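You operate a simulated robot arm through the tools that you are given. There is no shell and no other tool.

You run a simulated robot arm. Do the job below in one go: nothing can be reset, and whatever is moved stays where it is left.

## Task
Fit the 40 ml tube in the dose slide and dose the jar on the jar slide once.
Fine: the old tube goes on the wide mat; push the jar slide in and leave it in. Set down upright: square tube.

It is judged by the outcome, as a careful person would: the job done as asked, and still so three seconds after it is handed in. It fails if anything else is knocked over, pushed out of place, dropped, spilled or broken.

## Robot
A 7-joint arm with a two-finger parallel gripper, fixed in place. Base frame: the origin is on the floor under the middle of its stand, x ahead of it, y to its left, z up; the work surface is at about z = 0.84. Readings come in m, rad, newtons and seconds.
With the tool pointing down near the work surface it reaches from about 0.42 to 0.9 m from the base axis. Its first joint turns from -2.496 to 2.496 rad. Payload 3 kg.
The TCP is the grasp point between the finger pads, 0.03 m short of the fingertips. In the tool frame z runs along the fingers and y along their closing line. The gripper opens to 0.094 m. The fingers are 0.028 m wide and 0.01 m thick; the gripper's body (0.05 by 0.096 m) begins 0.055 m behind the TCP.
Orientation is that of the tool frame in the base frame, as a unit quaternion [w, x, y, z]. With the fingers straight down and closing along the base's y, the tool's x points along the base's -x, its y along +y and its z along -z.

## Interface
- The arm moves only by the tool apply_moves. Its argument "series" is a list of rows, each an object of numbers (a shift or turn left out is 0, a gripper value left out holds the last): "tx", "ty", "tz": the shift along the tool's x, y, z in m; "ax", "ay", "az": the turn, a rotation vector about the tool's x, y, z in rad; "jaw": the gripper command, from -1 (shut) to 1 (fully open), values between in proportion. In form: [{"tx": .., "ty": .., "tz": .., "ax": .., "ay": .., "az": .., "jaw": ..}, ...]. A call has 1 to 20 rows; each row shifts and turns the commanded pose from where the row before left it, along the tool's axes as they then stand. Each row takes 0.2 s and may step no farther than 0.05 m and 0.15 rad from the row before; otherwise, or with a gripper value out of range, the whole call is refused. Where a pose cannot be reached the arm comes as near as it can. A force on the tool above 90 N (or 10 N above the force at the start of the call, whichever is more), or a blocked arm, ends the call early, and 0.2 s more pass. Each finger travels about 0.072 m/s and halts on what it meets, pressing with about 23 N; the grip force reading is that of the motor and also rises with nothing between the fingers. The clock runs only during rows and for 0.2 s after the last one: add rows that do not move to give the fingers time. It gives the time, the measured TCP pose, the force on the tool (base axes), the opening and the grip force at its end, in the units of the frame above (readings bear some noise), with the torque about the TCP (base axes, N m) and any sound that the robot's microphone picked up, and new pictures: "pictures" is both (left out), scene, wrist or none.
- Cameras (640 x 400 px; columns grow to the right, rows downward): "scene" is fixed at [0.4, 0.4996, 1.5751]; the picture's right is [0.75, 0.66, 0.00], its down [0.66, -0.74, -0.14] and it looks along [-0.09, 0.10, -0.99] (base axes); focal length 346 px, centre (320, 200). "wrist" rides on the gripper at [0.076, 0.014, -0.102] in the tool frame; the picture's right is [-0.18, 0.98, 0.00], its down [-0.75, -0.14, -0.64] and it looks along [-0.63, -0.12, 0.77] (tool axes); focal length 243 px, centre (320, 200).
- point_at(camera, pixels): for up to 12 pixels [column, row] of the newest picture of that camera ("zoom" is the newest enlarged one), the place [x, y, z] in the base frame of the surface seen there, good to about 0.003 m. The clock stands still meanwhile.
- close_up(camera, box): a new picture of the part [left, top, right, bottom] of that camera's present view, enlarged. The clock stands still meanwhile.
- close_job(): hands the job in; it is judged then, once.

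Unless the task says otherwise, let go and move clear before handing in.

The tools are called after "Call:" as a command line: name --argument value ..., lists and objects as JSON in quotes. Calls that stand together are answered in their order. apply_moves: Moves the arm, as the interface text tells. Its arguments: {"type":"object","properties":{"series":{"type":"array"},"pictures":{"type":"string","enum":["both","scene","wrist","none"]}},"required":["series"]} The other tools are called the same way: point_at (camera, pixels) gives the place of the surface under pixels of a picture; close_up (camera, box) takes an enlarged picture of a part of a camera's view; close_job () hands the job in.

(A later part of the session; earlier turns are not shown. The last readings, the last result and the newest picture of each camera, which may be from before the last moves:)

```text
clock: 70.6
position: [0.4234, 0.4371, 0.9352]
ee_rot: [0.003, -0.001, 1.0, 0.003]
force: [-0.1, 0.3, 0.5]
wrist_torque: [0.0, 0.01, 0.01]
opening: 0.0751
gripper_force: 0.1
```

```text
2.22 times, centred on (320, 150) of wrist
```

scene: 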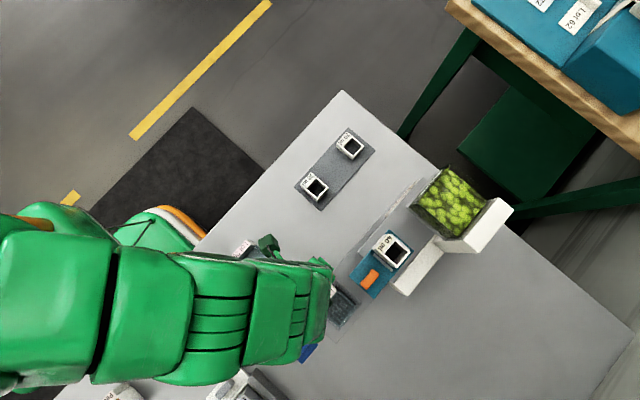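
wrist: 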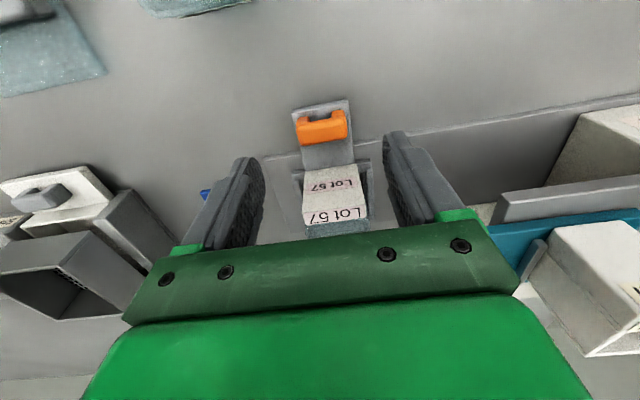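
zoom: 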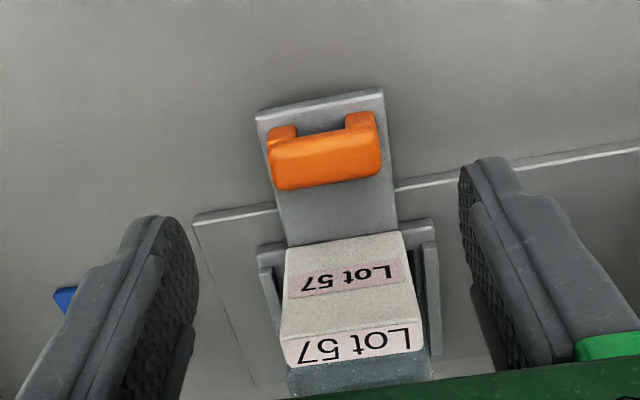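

The handle at (321,127) lies centrally between the fingers. I'll verify its coordinates from this view and then lower onto it.

Call:
point_at --camera "wrist" --pixels '[[305, 132], [322, 130], [342, 127], [303, 118], [338, 113], [320, 140], [306, 143], [345, 135], [298, 118], [351, 110], [322, 110], [325, 150]]'

```text
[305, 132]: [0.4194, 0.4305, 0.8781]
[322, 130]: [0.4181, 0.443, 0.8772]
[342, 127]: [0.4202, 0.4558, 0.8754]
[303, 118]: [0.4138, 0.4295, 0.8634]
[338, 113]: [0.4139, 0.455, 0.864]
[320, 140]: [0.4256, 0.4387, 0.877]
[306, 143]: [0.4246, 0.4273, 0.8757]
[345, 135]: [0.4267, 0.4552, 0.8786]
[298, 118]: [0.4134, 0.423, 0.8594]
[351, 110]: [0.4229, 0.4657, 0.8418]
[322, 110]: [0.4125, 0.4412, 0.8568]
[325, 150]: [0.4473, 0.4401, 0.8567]
```

The bar spans y≈0.423–0.459 and x≈0.414–0.43 with the strip top at 0.857. I'll lower so the tips are just above the strip (z≈0.891) and close on the bar ends.

Call:
apply_moves --series '[{"tz": 0.015, "ty": 0.003}, {"tz": 0.015}, {"tz": 0.014}, {}, {"jaw": 0.2}, {"jaw": 0}, {"jaw": -0.1}, {}]' --pictures "wrist"

Call:
close_up --camera "wrist" --box '[220, 60, 420, 240]'

```text
clock: 72.4
position: [0.4229, 0.4411, 0.8899]
ee_rot: [0.004, -0.001, 1.0, 0.003]
force: [-0.8, -0.7, 0.2]
wrist_torque: [-0.01, 0.0, 0.01]
opening: 0.0421
gripper_force: 0.1
```

wrist: 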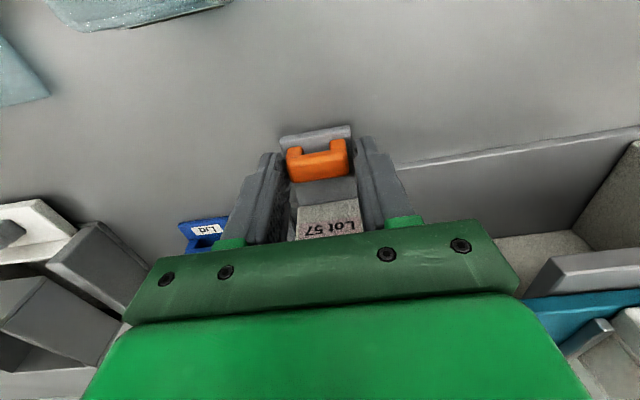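

```text
2.22 times, centred on (320, 150) of wrist
```

zoom: 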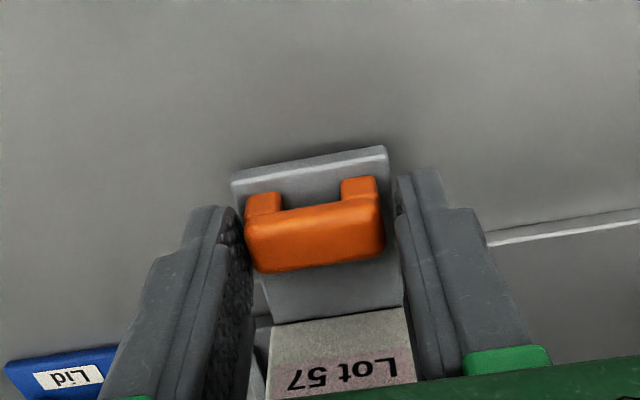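

The bar is snug between the fingers (opening 0.042). I'll close on it and push the slide 2 cm in +y to see that it moves.

Call:
apply_moves --series '[{"jaw": -0.6}, {}, {}, {"ty": 0.003}, {"ty": 0.005}, {"ty": 0.006}, {"ty": 0.006}, {}]'

Call:
close_up --camera "wrist" --box '[220, 60, 420, 240]'

```text
clock: 74.2
position: [0.4234, 0.4599, 0.8894]
ee_rot: [0.003, -0.002, 1.0, 0.003]
force: [5.1, 0.3, -14.9]
wrist_torque: [-0.34, -0.19, 0.02]
opening: 0.0353
gripper_force: 45.1
```

scene: 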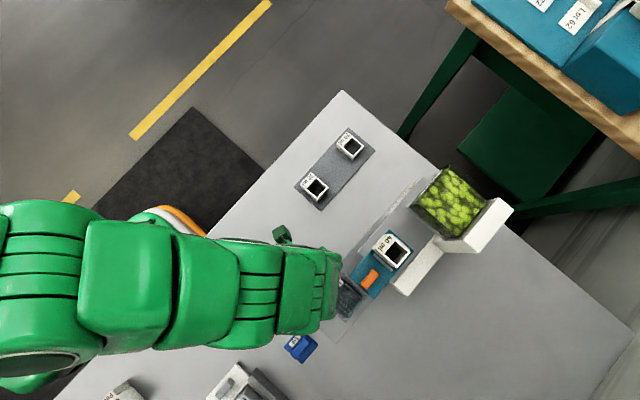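
wrist: 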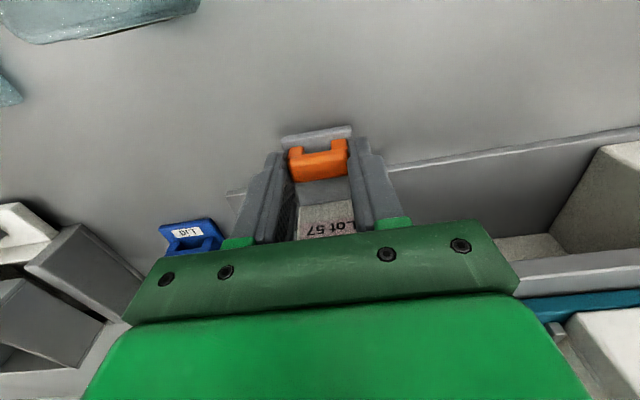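

```text
2.22 times, centred on (320, 150) of wrist
```

zoom: 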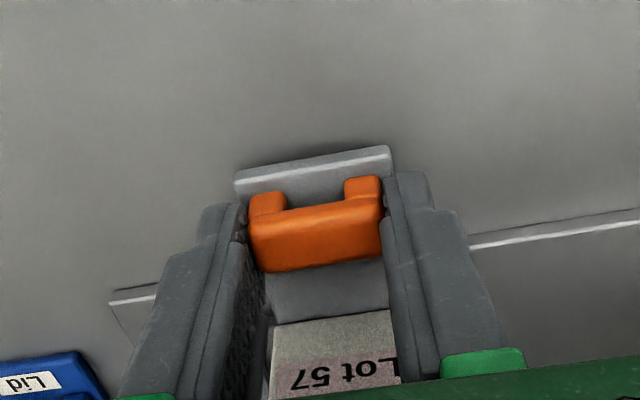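

The slide and jar move with the hand: the Lid mark and base-plate lip shifted left in view by the 2 cm. A -15 N vertical force built up from clamping, so I'll loosen the grip slightly and push with just the -y finger.

Call:
apply_moves --series '[{"jaw": -0.1}, {}, {"ty": 0.003}, {"ty": 0.005}, {"ty": 0.006}, {"ty": 0.006}, {"ty": 0.006}, {"ty": 0.006}, {"ty": 0.004}, {}]'

Call:
close_up --camera "wrist" --box '[220, 60, 420, 240]'

```text
clock: 76.4
position: [0.4231, 0.497, 0.8905]
ee_rot: [0.004, -0.001, 1.0, 0.003]
force: [0.2, 0.2, 1.0]
wrist_torque: [0.01, -0.01, 0.01]
opening: 0.0422
gripper_force: 0.0
```

scene: 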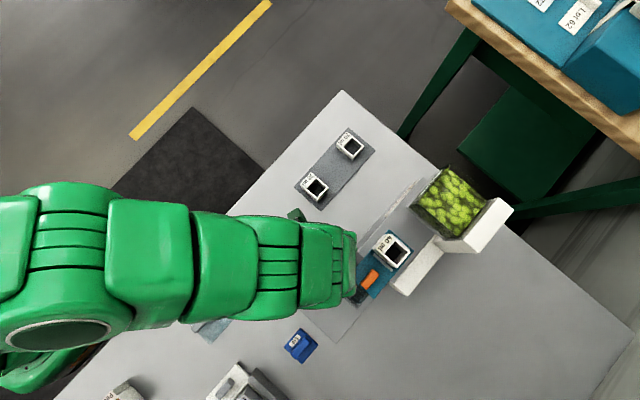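
wrist: 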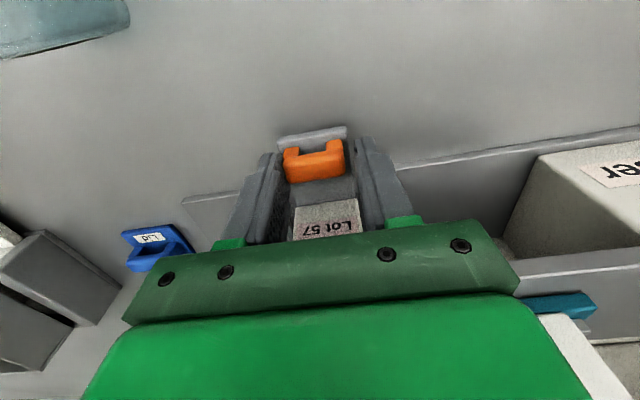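

```text
2.22 times, centred on (320, 150) of wrist
```

zoom: 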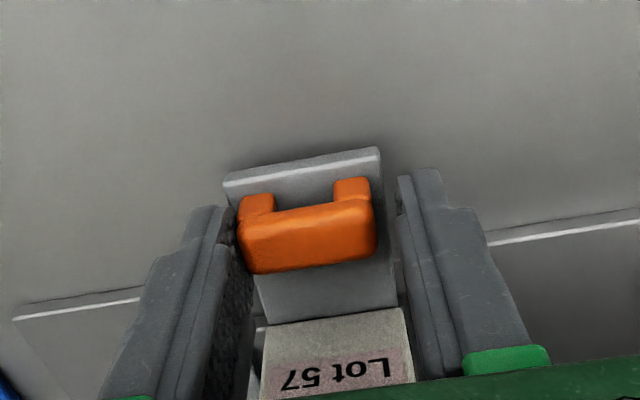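

It slides freely with almost no force, and the jar is now passing under the slide's overhang. I'll push another 6 cm in steady steps, watching the readings.

Call:
apply_moves --series '[{"ty": 0.004}, {"ty": 0.006}, {"ty": 0.006}, {"ty": 0.006}, {"ty": 0.006}, {"ty": 0.006}, {"ty": 0.006}, {"ty": 0.006}, {"ty": 0.006}, {"ty": 0.004}, {"ty": 0.004}, {}]'

Call:
close_up --camera "wrist" --box '[220, 60, 420, 240]'

```text
clock: 79.0
position: [0.4243, 0.5558, 0.8915]
ee_rot: [0.003, -0.001, 1.0, 0.004]
force: [0.5, -0.3, -0.4]
wrist_torque: [0.0, 0.0, -0.01]
opening: 0.0424
gripper_force: 0.0
```

scene: 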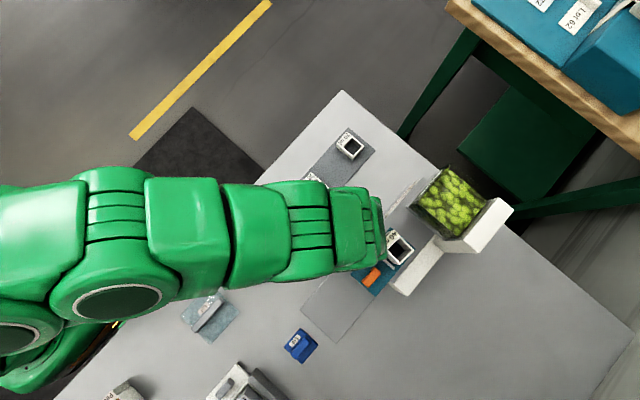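
wrist: 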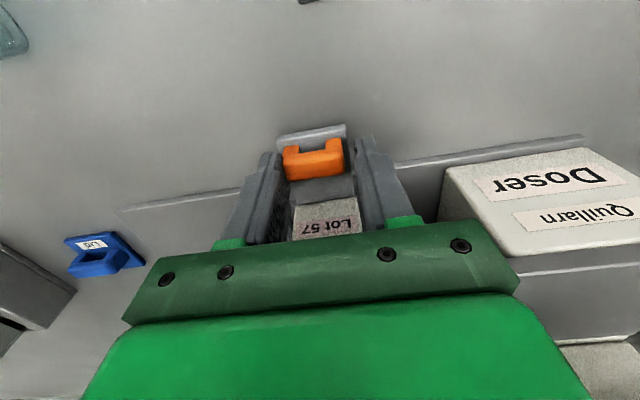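

```text
2.22 times, centred on (320, 150) of wrist
```

zoom: 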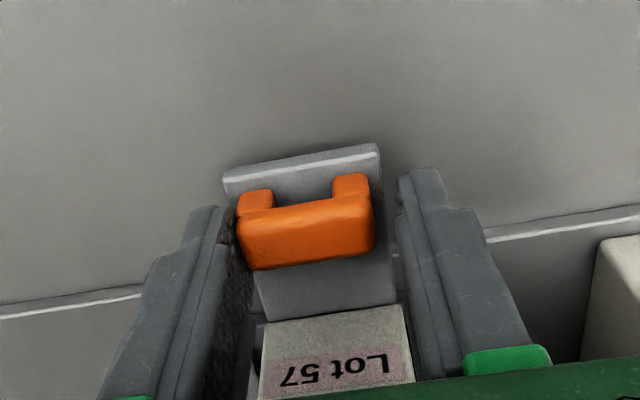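

The jar is under the deck now and readings stay near zero. I'll check where the doser box face is and continue in small steps toward the end stop.

Call:
point_at --camera "wrist" --pixels '[[445, 190], [460, 240], [330, 165], [345, 150], [290, 155], [330, 225], [450, 170]]'

Call:
apply_moves --series '[{"ty": 0.003}, {"ty": 0.004}, {"ty": 0.004}, {"ty": 0.003}, {}]' --pictures "none"

```text
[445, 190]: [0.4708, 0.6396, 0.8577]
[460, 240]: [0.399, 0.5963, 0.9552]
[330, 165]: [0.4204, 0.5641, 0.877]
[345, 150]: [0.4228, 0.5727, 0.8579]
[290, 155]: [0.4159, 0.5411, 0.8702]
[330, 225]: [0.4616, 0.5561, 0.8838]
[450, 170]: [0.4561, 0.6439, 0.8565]
```

```text
clock: 80.2
position: [0.4248, 0.5691, 0.8918]
ee_rot: [0.003, -0.002, 1.0, 0.003]
force: [-0.4, -0.4, 0.8]
wrist_torque: [0.01, -0.01, 0.02]
opening: 0.0425
gripper_force: 0.1
```

The doser box face is at y≈0.64 and there's still no resistance; the handle centre is at about 0.566. I'll keep going in 2 mm steps.

Call:
apply_moves --series '[{"ty": 0.002}, {"ty": 0.002}, {"ty": 0.002}, {"ty": 0.002}, {}]' --pictures "none"

Call:
apply_moves --series '[{"ty": 0.002}, {"ty": 0.002}, {"ty": 0.001}, {}]' --pictures "wrist"

```text
clock: 81.4
position: [0.4246, 0.5792, 0.8914]
ee_rot: [0.004, -0.001, 1.0, 0.003]
force: [0.5, -0.7, -0.4]
wrist_torque: [0.02, 0.0, 0.0]
opening: 0.0422
gripper_force: 0.0
```

```text
clock: 82.4
position: [0.4238, 0.5842, 0.8911]
ee_rot: [0.004, -0.001, 1.0, 0.003]
force: [0.6, -3.2, 0.4]
wrist_torque: [-0.09, -0.03, -0.01]
opening: 0.0444
gripper_force: 2.3
```

wrist: 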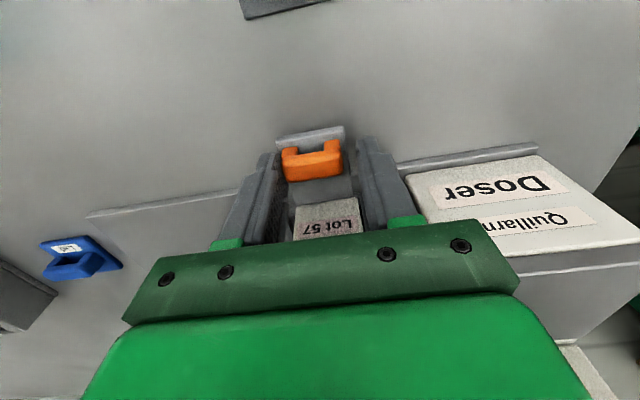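

The y force reads -3.2 N and the finger is being pushed back (opening 0.0444), which suggests the end stop. I'll press 2 mm more to confirm.

Call:
apply_moves --series '[{"ty": 0.001}, {"ty": 0.001}, {}]' --pictures "wrist"

Call:
point_at --camera "wrist" --pixels '[[312, 165], [340, 160], [288, 168], [300, 135], [342, 130], [325, 225]]'

Call:
close_up --camera "wrist" --box '[220, 60, 420, 240]'

```text
clock: 83.2
position: [0.4231, 0.5854, 0.8905]
ee_rot: [0.003, 0.0, 1.0, 0.004]
force: [2.4, -7.9, 2.0]
wrist_torque: [-0.23, -0.08, 0.05]
opening: 0.0464
gripper_force: 3.5
```

wrist: 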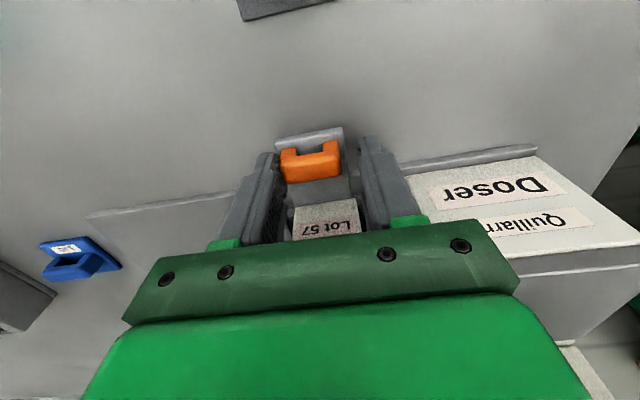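

```text
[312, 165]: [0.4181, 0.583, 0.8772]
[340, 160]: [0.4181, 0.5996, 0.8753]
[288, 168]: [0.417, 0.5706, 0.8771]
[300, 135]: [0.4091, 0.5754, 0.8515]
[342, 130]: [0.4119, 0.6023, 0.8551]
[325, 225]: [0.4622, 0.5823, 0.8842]
```

```text
2.22 times, centred on (320, 150) of wrist
```

zoom: 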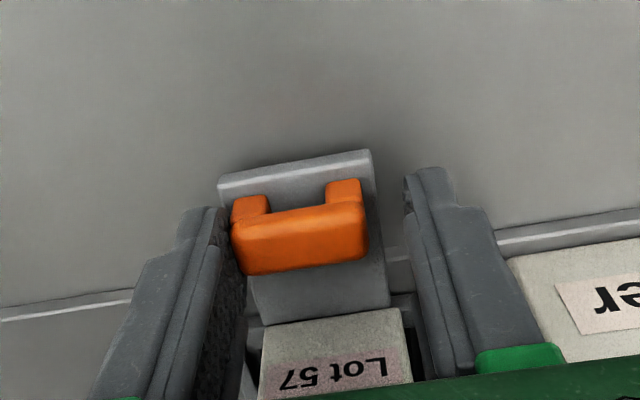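

The slide won't go farther and its handle is centred at y≈0.582, which puts the jar right under the seat at y≈0.58. I'll back off, lift straight up and look.

Call:
apply_moves --series '[{"ty": -0.002}, {"ty": -0.002}, {"tz": -0.01}, {"tz": -0.03}, {"tz": -0.04}, {"tz": -0.045}, {"tz": -0.045}, {"tz": -0.03}, {"ty": -0.04}, {"ty": -0.045}, {"ty": -0.045}, {"ty": -0.045}, {"ty": -0.04}, {}, {}]'

Call:
close_up --camera "scene" --box '[300, 200, 440, 310]'

```text
clock: 86.4
position: [0.4234, 0.3662, 1.0902]
ee_rot: [0.003, -0.001, 1.0, 0.004]
force: [-0.1, 0.1, -0.4]
wrist_torque: [0.02, 0.01, 0.0]
opening: 0.0423
gripper_force: 0.0
```

scene: 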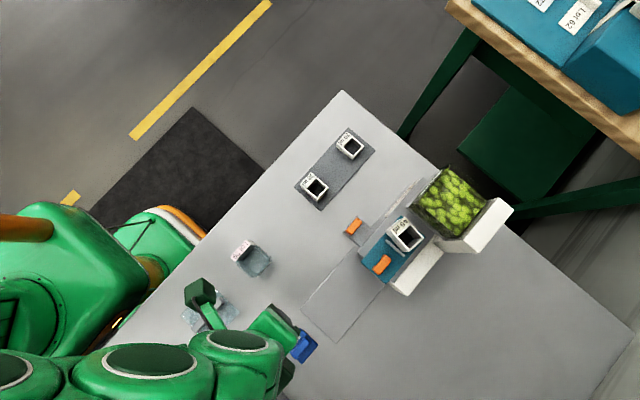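
wrist: 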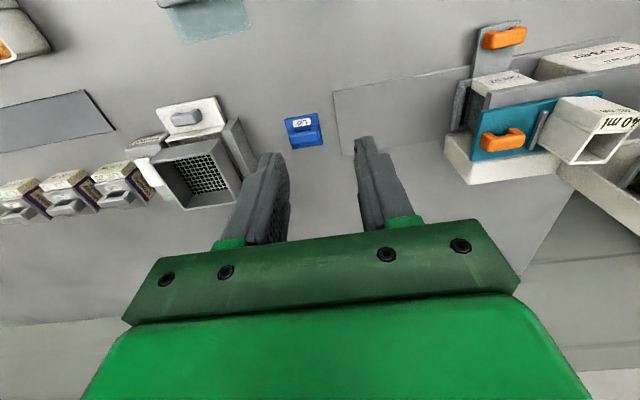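

```text
3.64 times, centred on (370, 255) of scene
```

zoom: 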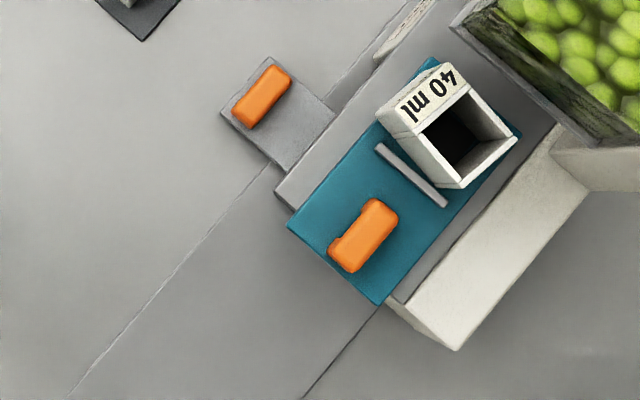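

The jar slide stays in, with its handle now at scene (354,227). But the dose slide also moved in +y a little (tube now at (403,235), handle at (382,265)), probably nudged by the hand body. I'll measure it carefully before doing anything else.

Call:
close_up --camera "scene" --box '[370, 210, 434, 285]'

Call:
point_at --camera "scene" --pixels '[[405, 226], [386, 238], [421, 238], [406, 256], [396, 250], [382, 265], [350, 262], [372, 290], [354, 227], [402, 235]]'

Call:
close_up --camera "wrist" --box '[430, 10, 640, 220]'

```text
5.33 times, centred on (402, 248) of scene
```

zoom: 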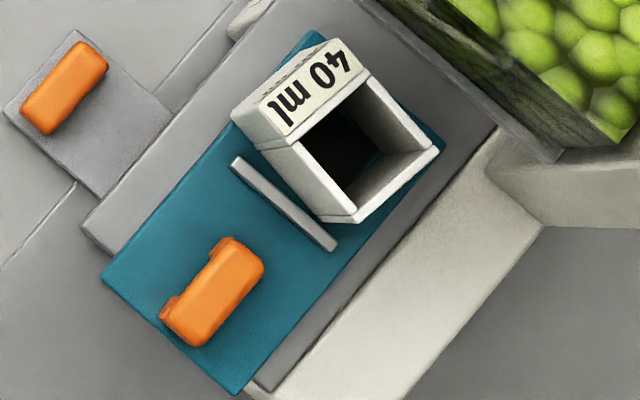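

```text
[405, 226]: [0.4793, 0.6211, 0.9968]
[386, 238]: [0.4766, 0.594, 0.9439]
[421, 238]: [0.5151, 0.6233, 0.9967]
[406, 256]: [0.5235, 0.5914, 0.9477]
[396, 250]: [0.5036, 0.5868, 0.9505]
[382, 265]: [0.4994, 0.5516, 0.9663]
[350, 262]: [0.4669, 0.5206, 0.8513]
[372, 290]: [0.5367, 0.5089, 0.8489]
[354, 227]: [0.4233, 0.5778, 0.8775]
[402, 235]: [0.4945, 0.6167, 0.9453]
```

```text
1.90 times, centred on (535, 115) of wrist
```

zoom: 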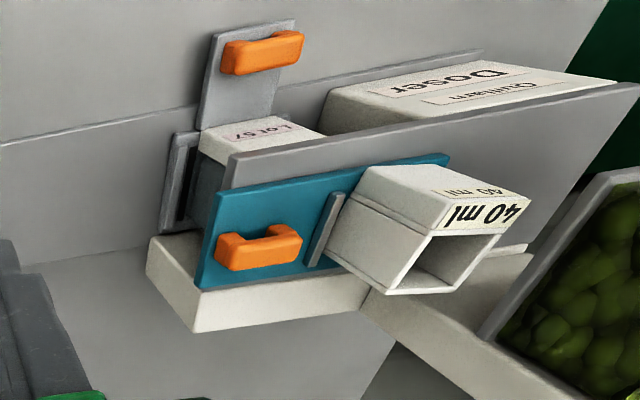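

The dose slide has been nudged about 0.031 m in +y (handle 0.5516, ridge 0.587), still short of the hopper at 0.645. I'll check that the tube is still square in its seat.

Call:
close_up --camera "scene" --box '[380, 218, 428, 260]'

Call:
point_at --camera "zoom" --pixels '[[290, 55], [150, 165], [208, 225], [345, 110], [470, 210], [345, 335], [275, 285], [410, 160], [140, 240], [290, 385], [480, 190], [320, 220]]'

```text
9.52 times, centred on (404, 239) of scene
```

zoom: 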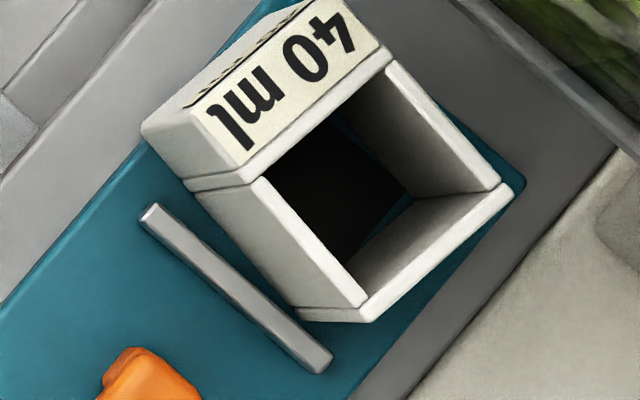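

```text
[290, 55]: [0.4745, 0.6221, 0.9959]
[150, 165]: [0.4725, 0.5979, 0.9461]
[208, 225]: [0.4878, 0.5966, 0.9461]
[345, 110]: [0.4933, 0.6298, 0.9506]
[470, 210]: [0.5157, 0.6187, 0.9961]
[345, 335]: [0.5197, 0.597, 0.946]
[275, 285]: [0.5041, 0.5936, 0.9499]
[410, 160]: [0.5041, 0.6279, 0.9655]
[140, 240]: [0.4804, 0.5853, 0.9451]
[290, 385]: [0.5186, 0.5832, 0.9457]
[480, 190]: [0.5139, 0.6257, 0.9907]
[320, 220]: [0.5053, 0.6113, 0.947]
```

The tube is upright (top 0.996) but it was pushed against the +y ridge and turned a few degrees, so the hand body nudged it. I'll turn the tool back to close along x, then pull the dose slide gently back home and square the tube up before dosing.

Call:
apply_moves --series '[{"az": -0.15}, {"az": -0.15}, {"az": -0.15}, {"az": -0.15}, {"az": -0.15}, {"az": -0.15}, {"az": -0.15}, {"az": -0.15}, {"az": -0.15}, {"az": -0.15}, {"az": -0.07}, {"ty": -0.04}, {"ty": -0.036}, {}, {}]'

```text
clock: 89.6
position: [0.4981, 0.3648, 1.0903]
ee_rot: [-0.005, 0.708, -0.707, 0.0]
force: [0.2, 0.1, 0.5]
wrist_torque: [-0.01, 0.01, -0.01]
opening: 0.0425
gripper_force: 0.1
```

scene: 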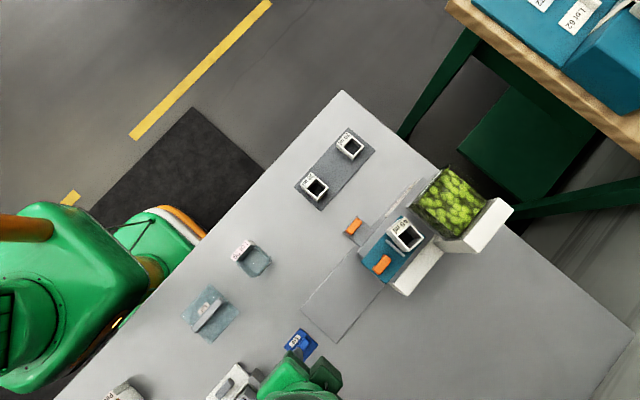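
wrist: 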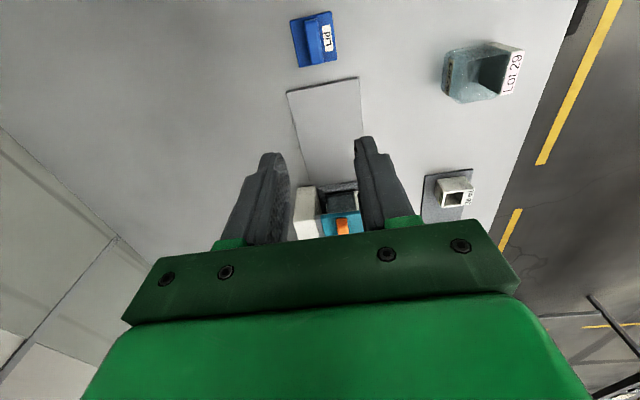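

I'll move in over the dose handle and lean the hand back 0.3 rad away from the hopper, then look.

Call:
apply_moves --series '[{"tx": -0.04}, {"tx": -0.04}, {"tx": -0.035}, {"ay": -0.15}, {"ay": -0.15}, {}, {}]'

Call:
close_up --camera "wrist" --box '[240, 40, 420, 230]'

```text
clock: 91.2
position: [0.5003, 0.479, 1.0928]
ee_rot: [-0.111, 0.699, -0.698, -0.106]
force: [-0.2, 0.0, -0.2]
wrist_torque: [0.0, 0.03, -0.01]
opening: 0.0425
gripper_force: 0.1
```

scene: 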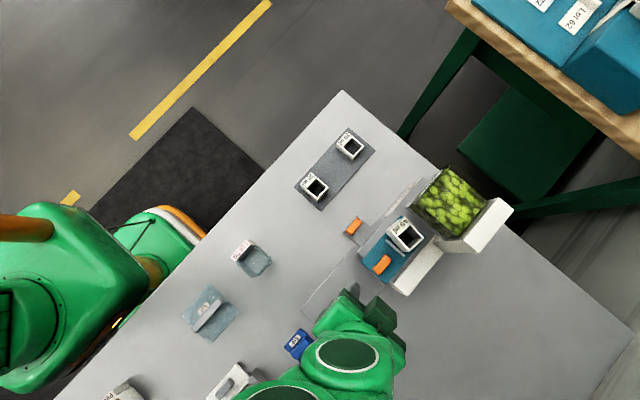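
wrist: 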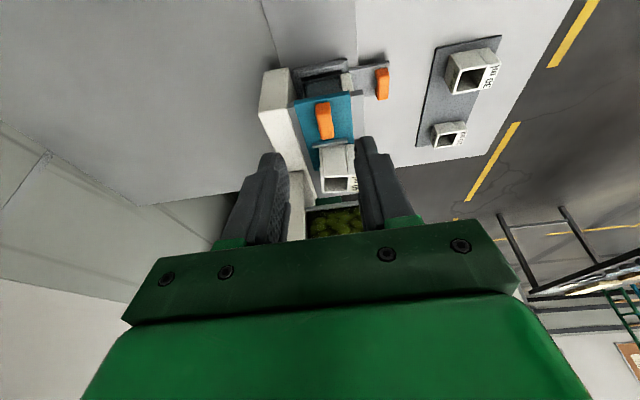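

```text
2.11 times, centred on (330, 135) of wrist
```

zoom: 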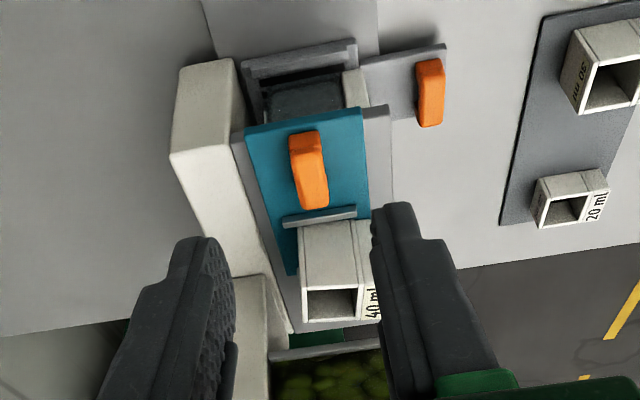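

The jar tray edge shows under the slide at (300,75) in the zoom, and the tube sits beyond the ridge. I'll zoom in to judge the tube's rotation and measure the handle.

Call:
close_up --camera "wrist" --box '[290, 90, 380, 200]'

Call:
point_at --camera "wrist" --pixels '[[318, 104], [328, 103], [320, 136], [332, 133], [323, 118], [314, 143], [348, 138], [319, 148], [345, 143], [322, 188], [350, 185], [297, 98]]'

```text
3.64 times, centred on (335, 145) of wrist
```

zoom: 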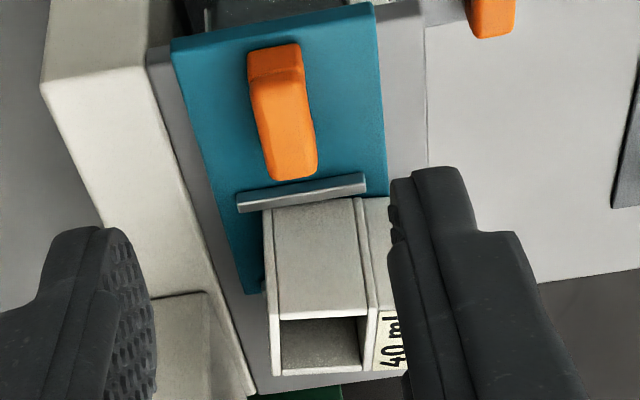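

```text
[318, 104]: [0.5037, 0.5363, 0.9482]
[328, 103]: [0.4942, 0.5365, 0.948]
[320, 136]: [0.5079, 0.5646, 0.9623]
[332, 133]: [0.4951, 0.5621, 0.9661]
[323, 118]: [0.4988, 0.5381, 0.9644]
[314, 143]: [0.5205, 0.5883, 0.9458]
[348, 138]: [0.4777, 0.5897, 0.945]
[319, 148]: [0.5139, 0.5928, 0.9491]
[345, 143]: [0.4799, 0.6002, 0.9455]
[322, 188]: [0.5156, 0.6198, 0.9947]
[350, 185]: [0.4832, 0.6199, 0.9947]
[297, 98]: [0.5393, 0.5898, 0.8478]
```

The tube is turned roughly 0.1 rad against the ridge line, so I'll re-square it. The handle bar spans x 0.494–0.508, y 0.534–0.569, top z 0.966. I'll come down toward it with the hand leaning back.

Call:
apply_moves --series '[{"tx": -0.015, "tz": 0.03, "ty": -0.001}, {"tx": -0.015, "tz": 0.034}, {"tz": 0.034}, {}, {}]' --pictures "wrist"

Call:
close_up --camera "wrist" --box '[230, 60, 410, 240]'

```text
clock: 92.4
position: [0.4995, 0.5365, 1.0056]
ee_rot: [0.11, -0.699, 0.699, 0.106]
force: [0.6, -0.3, 0.4]
wrist_torque: [-0.01, -0.02, 0.02]
opening: 0.0426
gripper_force: 0.1
```

wrist: 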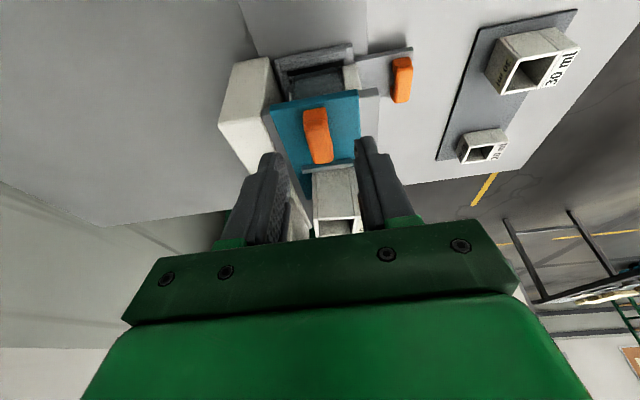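

```text
2.22 times, centred on (320, 150) of wrist
```

zoom: 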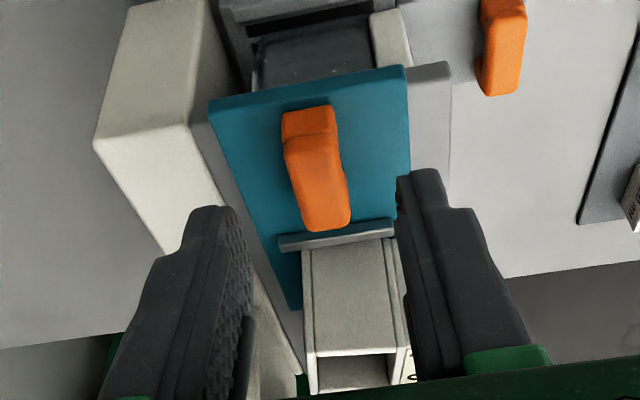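

The handle at (318,135) is centred between the fingers. I'll go down the last 2.7 cm and close on it.

Call:
apply_moves --series '[{"tx": -0.001, "tz": 0.01}, {"tz": 0.01}, {"tz": 0.007}, {}, {"jaw": -0.4}, {}, {"jaw": -0.8}, {}, {}]' --pictures "wrist"

Call:
close_up --camera "wrist" --box '[230, 60, 410, 240]'

```text
clock: 94.4
position: [0.4996, 0.5472, 0.9808]
ee_rot: [-0.11, 0.699, -0.698, -0.105]
force: [-6.8, 0.0, 0.5]
wrist_torque: [0.08, 0.27, 0.08]
opening: 0.0154
gripper_force: 44.8
```

wrist: 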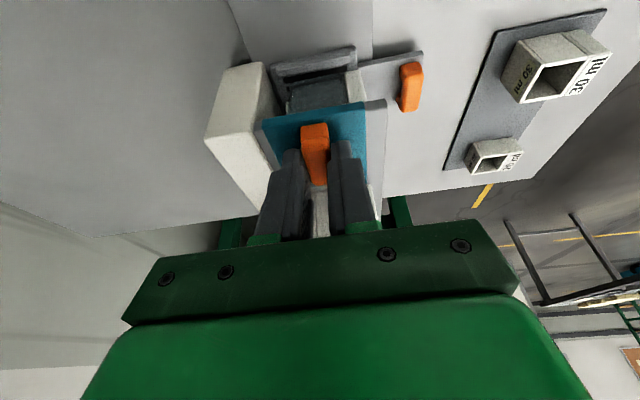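

```text
2.22 times, centred on (320, 150) of wrist
```

zoom: 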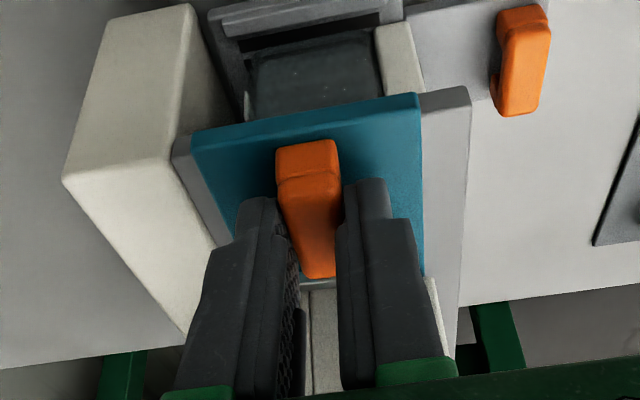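

The handle is gripped (0.0154 m). I'll pull the slide slowly back in -y to its home position, about 3 cm.

Call:
apply_moves --series '[{"tx": 0.0019, "tz": -0.0006}, {"tx": 0.0029, "tz": -0.0009}, {"tx": 0.0038, "tz": -0.0012}, {"tx": 0.0038, "tz": -0.0012}, {"tx": 0.0038, "tz": -0.0012}, {"tx": 0.0038, "tz": -0.0012}, {"tx": 0.0029, "tz": -0.0009}, {"tx": 0.0019, "tz": -0.0006}, {}]'

Call:
close_up --camera "wrist" --box '[230, 60, 410, 240]'

```text
clock: 96.4
position: [0.4996, 0.5221, 0.9817]
ee_rot: [-0.109, 0.7, -0.698, -0.106]
force: [-36.2, 0.6, -22.3]
wrist_torque: [-0.54, 0.88, 0.24]
opening: 0.0154
gripper_force: 44.6
```

scene: 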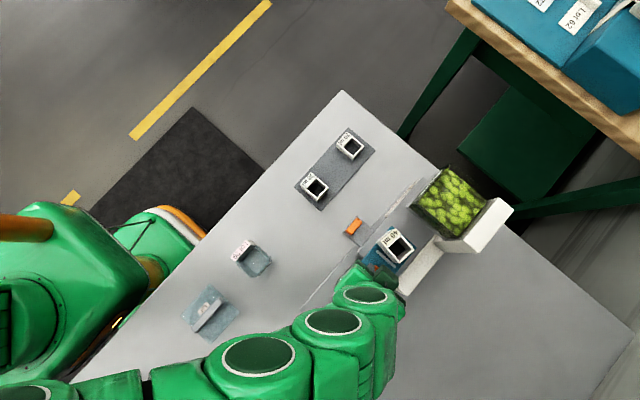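
wrist: 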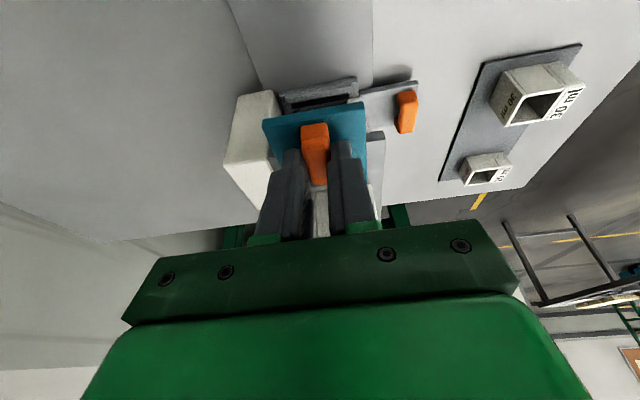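

```text
2.22 times, centred on (320, 150) of wrist
```

zoom: 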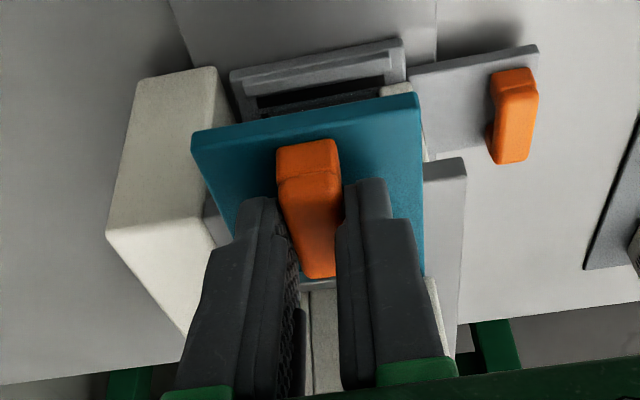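

The slide follows, but side loads have built up (x -36 N, z -22 N) because the grip is about a millimetre off the slide's line. I'll relax the hand in those directions and check.

Call:
apply_moves --series '[{"ty": 0.0008, "tz": 0.0005}, {}]' --pictures "none"

```text
clock: 97.0
position: [0.4996, 0.5215, 0.9812]
ee_rot: [-0.11, 0.699, -0.698, -0.106]
force: [-24.2, 0.6, -22.9]
wrist_torque: [-0.34, 0.67, 0.21]
opening: 0.0153
gripper_force: 45.7
```

Call:
apply_moves --series '[{"ty": 0.0015, "tz": 0.0014, "tx": 0.0004}, {}]' --pictures "none"

```text
clock: 97.6
position: [0.4995, 0.5223, 0.981]
ee_rot: [0.112, -0.698, 0.699, 0.105]
force: [0.6, -0.3, -4.3]
wrist_torque: [-0.26, 0.12, 0.11]
opening: 0.0154
gripper_force: 45.1
```

The side loads are gone. I'll pull the remaining 7 mm in small steps and watch for the out stop.

Call:
apply_moves --series '[{"tx": 0.0019, "tz": -0.0006}, {"tx": 0.0019, "tz": -0.0006}, {}]' --pictures "none"

Call:
apply_moves --series '[{"tx": 0.0019, "tz": -0.0006}, {}]' --pictures "none"

```text
clock: 98.4
position: [0.499, 0.5186, 0.9808]
ee_rot: [0.113, -0.698, 0.699, 0.106]
force: [21.5, 0.4, 5.5]
wrist_torque: [0.58, -0.27, -0.07]
opening: 0.0153
gripper_force: 45.5
```

```text
clock: 99.0
position: [0.499, 0.5167, 0.9827]
ee_rot: [-0.113, 0.699, -0.698, -0.106]
force: [32.7, 0.0, 17.9]
wrist_torque: [-0.03, -0.63, -0.09]
opening: 0.0156
gripper_force: 45.1
```

The slide is within about 1.5 mm of home, with side load rather than pull force building. I'll open the fingers to release the load and see where the slide stands.

Call:
apply_moves --series '[{"jaw": -0.4}, {"jaw": -0.1}, {}, {}]'

Call:
close_up --camera "wrist" --box '[230, 60, 410, 240]'

Call:
close_up --camera "scene" --box '[345, 220, 425, 305]'

```text
clock: 100.0
position: [0.498, 0.5155, 0.98]
ee_rot: [-0.111, 0.699, -0.699, -0.106]
force: [-0.4, -0.9, -0.4]
wrist_torque: [0.0, -0.02, -0.01]
opening: 0.0422
gripper_force: 0.1
```

scene: 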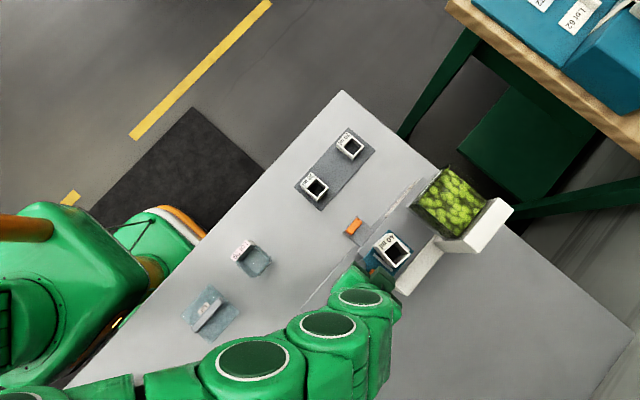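
wrist: 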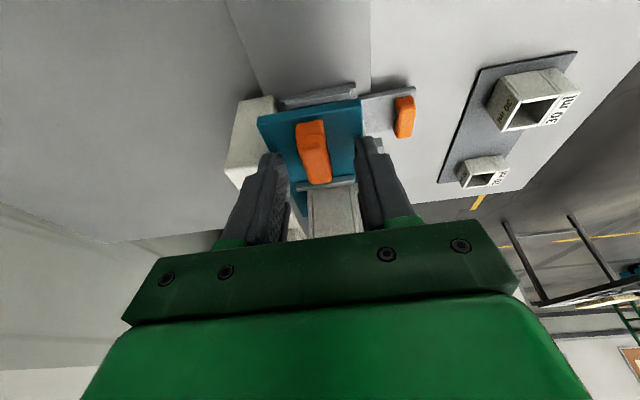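

```text
2.22 times, centred on (320, 150) of wrist
```

zoom: 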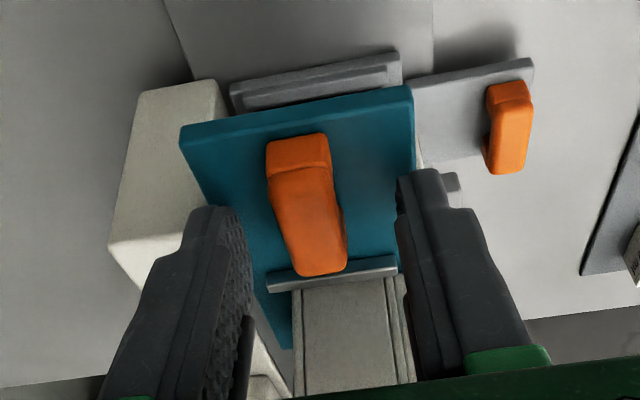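

```text
4.71 times, centred on (385, 262) of scene
```

zoom: 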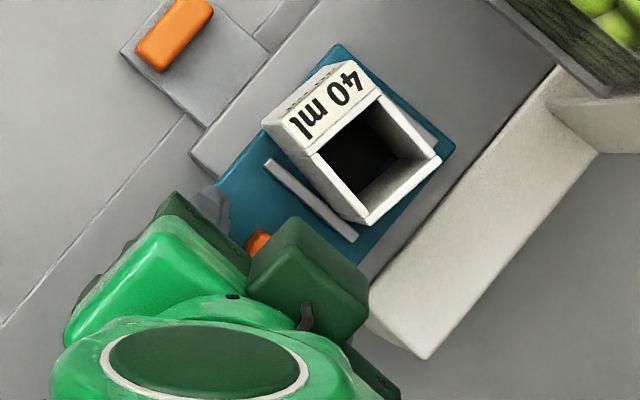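

The slide is back at home (its corners match the original view), and the 40 ml tube is upright but rotated roughly 8–10°. I'll back out, straighten the tool and go above the tube to square it.

Call:
apply_moves --series '[{"tz": -0.02}, {"tz": -0.04}, {"tz": -0.04}, {"tz": -0.03}, {"ay": 0.15}, {"ay": 0.15}, {}, {}]'

Call:
close_up --camera "scene" --box '[364, 222, 420, 264]'

Call:
point_at --camera "zoom" --pixels '[[282, 70], [300, 82], [180, 170], [250, 205], [350, 110], [478, 195], [360, 320], [250, 265], [330, 350], [300, 300], [420, 140], [325, 195]]'

```text
clock: 101.8
position: [0.4982, 0.4767, 1.1038]
ee_rot: [0.005, -0.707, 0.707, -0.001]
force: [0.3, 0.1, 0.4]
wrist_torque: [0.03, -0.01, -0.02]
opening: 0.0422
gripper_force: 0.1
```

scene: 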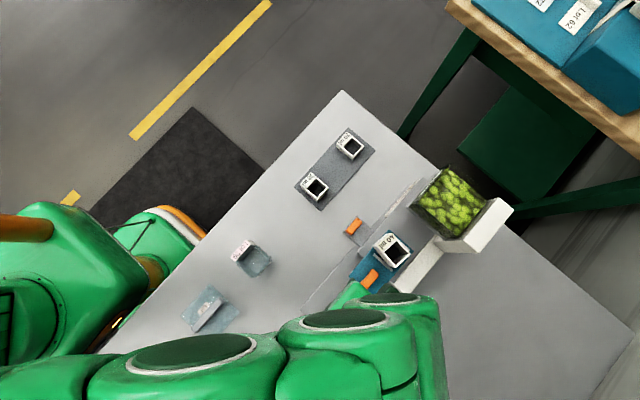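
wrist: 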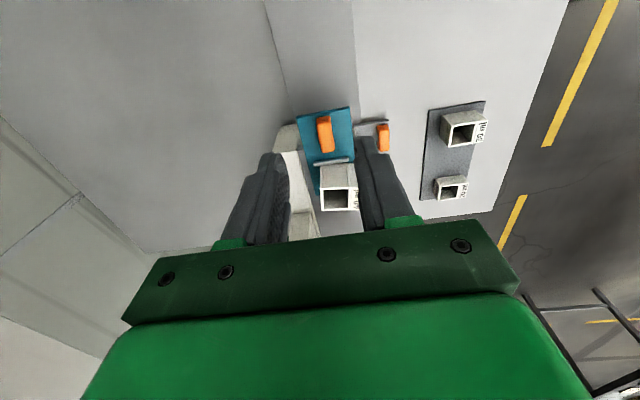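

```text
9.52 times, centred on (392, 243) of scene
```

zoom: 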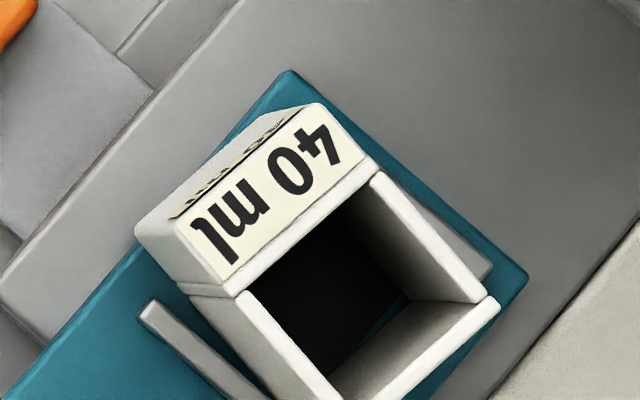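

```text
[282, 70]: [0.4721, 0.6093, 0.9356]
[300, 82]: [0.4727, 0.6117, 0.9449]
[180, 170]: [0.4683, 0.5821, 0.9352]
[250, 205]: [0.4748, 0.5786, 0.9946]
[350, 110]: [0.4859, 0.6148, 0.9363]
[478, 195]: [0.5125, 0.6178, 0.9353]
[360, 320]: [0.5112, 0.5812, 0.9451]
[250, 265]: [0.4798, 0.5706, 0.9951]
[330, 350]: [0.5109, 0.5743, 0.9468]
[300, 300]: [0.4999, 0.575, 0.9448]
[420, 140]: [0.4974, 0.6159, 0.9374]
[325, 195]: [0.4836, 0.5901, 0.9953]
```

The tube's centre is about (0.4925, 0.581), rotated clockwise roughly 8°. I'll move above it with fingers open to 0.075, then lower and gently square it by closing along x.

Call:
apply_moves --series '[{"tx": -0.035, "ty": 0.0057, "jaw": 0.6}, {"tx": -0.035}, {"tx": -0.0343}, {"tz": 0.03}, {"tz": 0.035}, {}, {}]' --pictures "wrist"

Call:
close_up --camera "wrist" --box '[230, 60, 410, 240]'

Call:
point_at --camera "wrist" --pixels '[[280, 115], [330, 105], [345, 105], [352, 150], [290, 160], [310, 112], [310, 170], [340, 160]]'

```text
clock: 103.4
position: [0.4906, 0.5797, 1.0376]
ee_rot: [-0.005, 0.707, -0.707, 0.001]
force: [-0.9, -0.7, -0.4]
wrist_torque: [0.0, 0.0, 0.0]
opening: 0.0752
gripper_force: 0.0
```

wrist: 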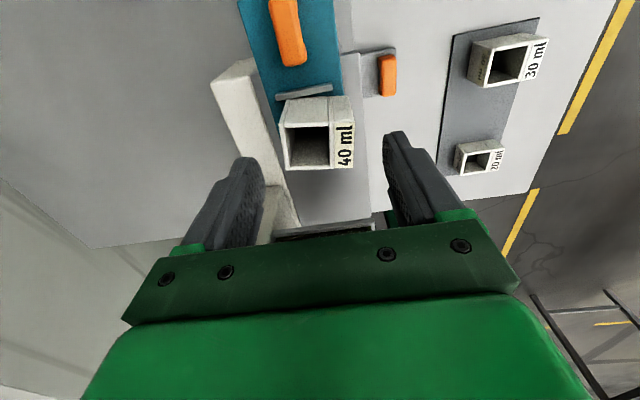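

```text
2.22 times, centred on (320, 150) of wrist
```

zoom: 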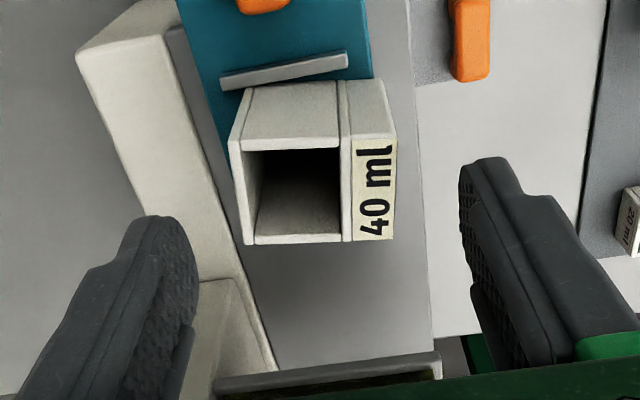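

```text
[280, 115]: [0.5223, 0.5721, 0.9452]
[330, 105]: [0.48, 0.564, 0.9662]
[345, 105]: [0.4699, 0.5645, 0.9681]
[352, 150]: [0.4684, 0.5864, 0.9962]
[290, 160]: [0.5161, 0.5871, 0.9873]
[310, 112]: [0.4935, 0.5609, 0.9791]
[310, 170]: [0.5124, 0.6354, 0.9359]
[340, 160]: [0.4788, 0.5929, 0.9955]
```

The tube lies centrally between the fingers at (318,133). I'll descend to z≈0.98 and close slowly to square it.

Call:
apply_moves --series '[{"tz": 0.02, "ty": -0.002, "tx": -0.001}, {"tz": 0.02}, {"tz": 0.0175}, {}, {"jaw": 0.3}, {"jaw": 0.18}, {}]' --pictures "wrist"

Call:
close_up --camera "wrist" --box '[230, 60, 410, 240]'

```text
clock: 105.0
position: [0.494, 0.5832, 0.9814]
ee_rot: [0.005, -0.707, 0.707, 0.0]
force: [0.3, 0.1, 1.5]
wrist_torque: [0.01, 0.0, 0.0]
opening: 0.0556
gripper_force: 0.2
```

wrist: 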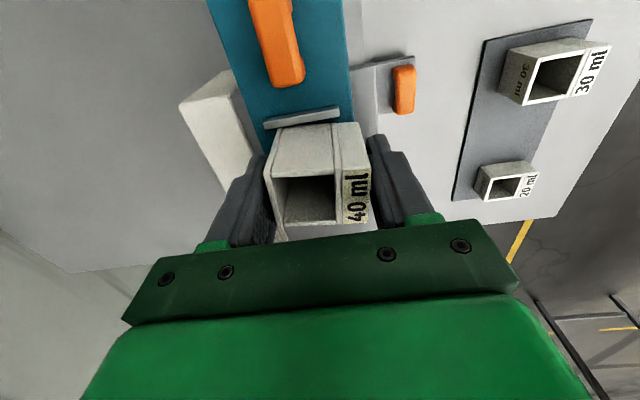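

```text
2.22 times, centred on (320, 150) of wrist
```

zoom: 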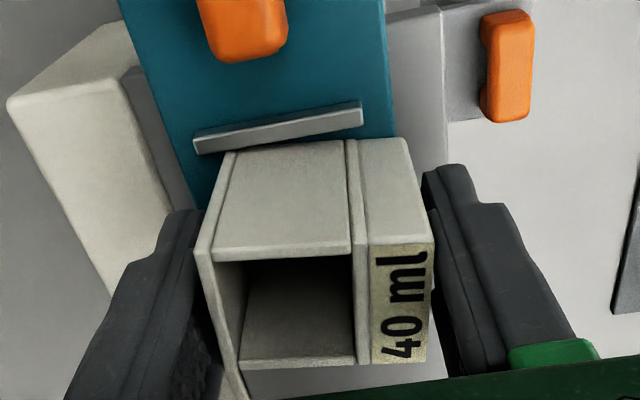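

The tube is just inside the fingers, slightly turned against the ridge. I'll close fully to square it.

Call:
apply_moves --series '[{"jaw": 0.12}, {"jaw": 0.06}, {"jaw": 0}, {"jaw": -1}, {}, {}, {}]' --pictures "wrist"

Call:
close_up --camera "wrist" --box '[230, 60, 410, 240]'

Call:
point_at --camera "wrist" --pixels '[[290, 150], [330, 140], [280, 125], [335, 115], [285, 215], [360, 210]]'

```text
clock: 106.6
position: [0.494, 0.5835, 0.9803]
ee_rot: [0.005, -0.707, 0.707, 0.0]
force: [0.6, -0.6, 0.8]
wrist_torque: [0.0, -0.01, 0.0]
opening: 0.0511
gripper_force: 23.1
```

wrist: 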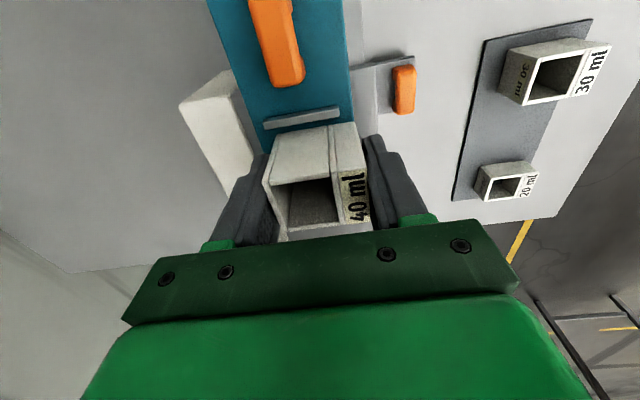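

```text
2.22 times, centred on (320, 150) of wrist
```

zoom: 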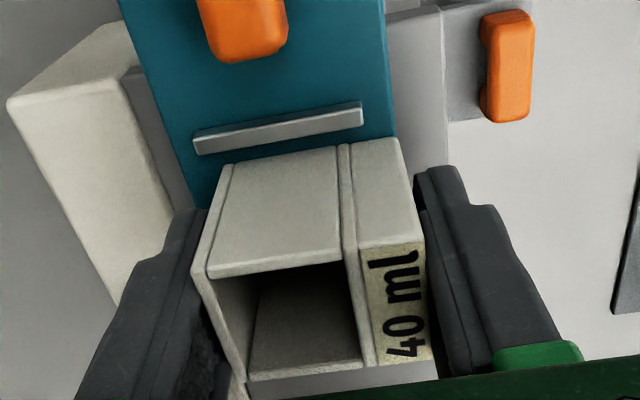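

```text
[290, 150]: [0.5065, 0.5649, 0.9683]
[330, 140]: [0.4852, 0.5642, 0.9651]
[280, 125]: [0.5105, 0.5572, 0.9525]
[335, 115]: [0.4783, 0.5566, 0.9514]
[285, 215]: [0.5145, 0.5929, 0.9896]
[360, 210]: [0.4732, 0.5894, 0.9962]
```

The tube is square again, with its -y face at 0.5645 and its +y side against the ridge. I'll lift it 2 mm, move 3.5 mm in -y to centre it in the seat, and set it back down.

Call:
apply_moves --series '[{"tz": -0.001}, {"tz": -0.0015}, {"tx": 0.0015, "ty": 0.0005}, {"tx": 0.002, "ty": 0.0005}, {}, {"tz": 0.001}, {"tz": 0.001}, {}]' --pictures "wrist"

Call:
point_at --camera "wrist" --pixels '[[290, 150], [330, 140], [280, 125], [335, 115], [285, 215], [360, 210]]'

```text
clock: 108.4
position: [0.4921, 0.5783, 0.9817]
ee_rot: [0.005, -0.707, 0.707, 0.0]
force: [-0.8, 0.6, 0.0]
wrist_torque: [-0.01, 0.0, -0.01]
opening: 0.051
gripper_force: 22.8
```

wrist: 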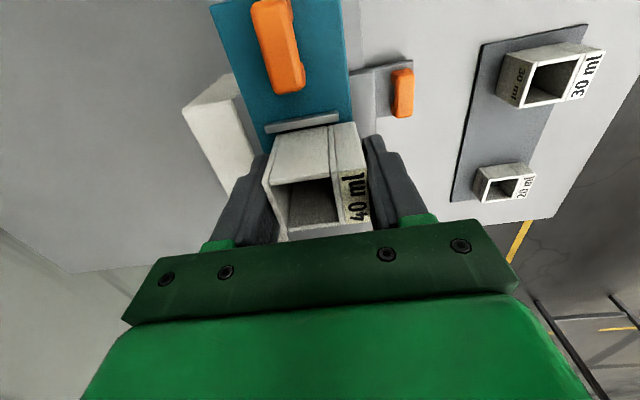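

```text
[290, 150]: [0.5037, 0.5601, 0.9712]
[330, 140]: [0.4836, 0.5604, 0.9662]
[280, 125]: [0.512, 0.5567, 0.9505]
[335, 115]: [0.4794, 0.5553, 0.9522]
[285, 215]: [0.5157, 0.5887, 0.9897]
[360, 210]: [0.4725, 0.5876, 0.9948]
```

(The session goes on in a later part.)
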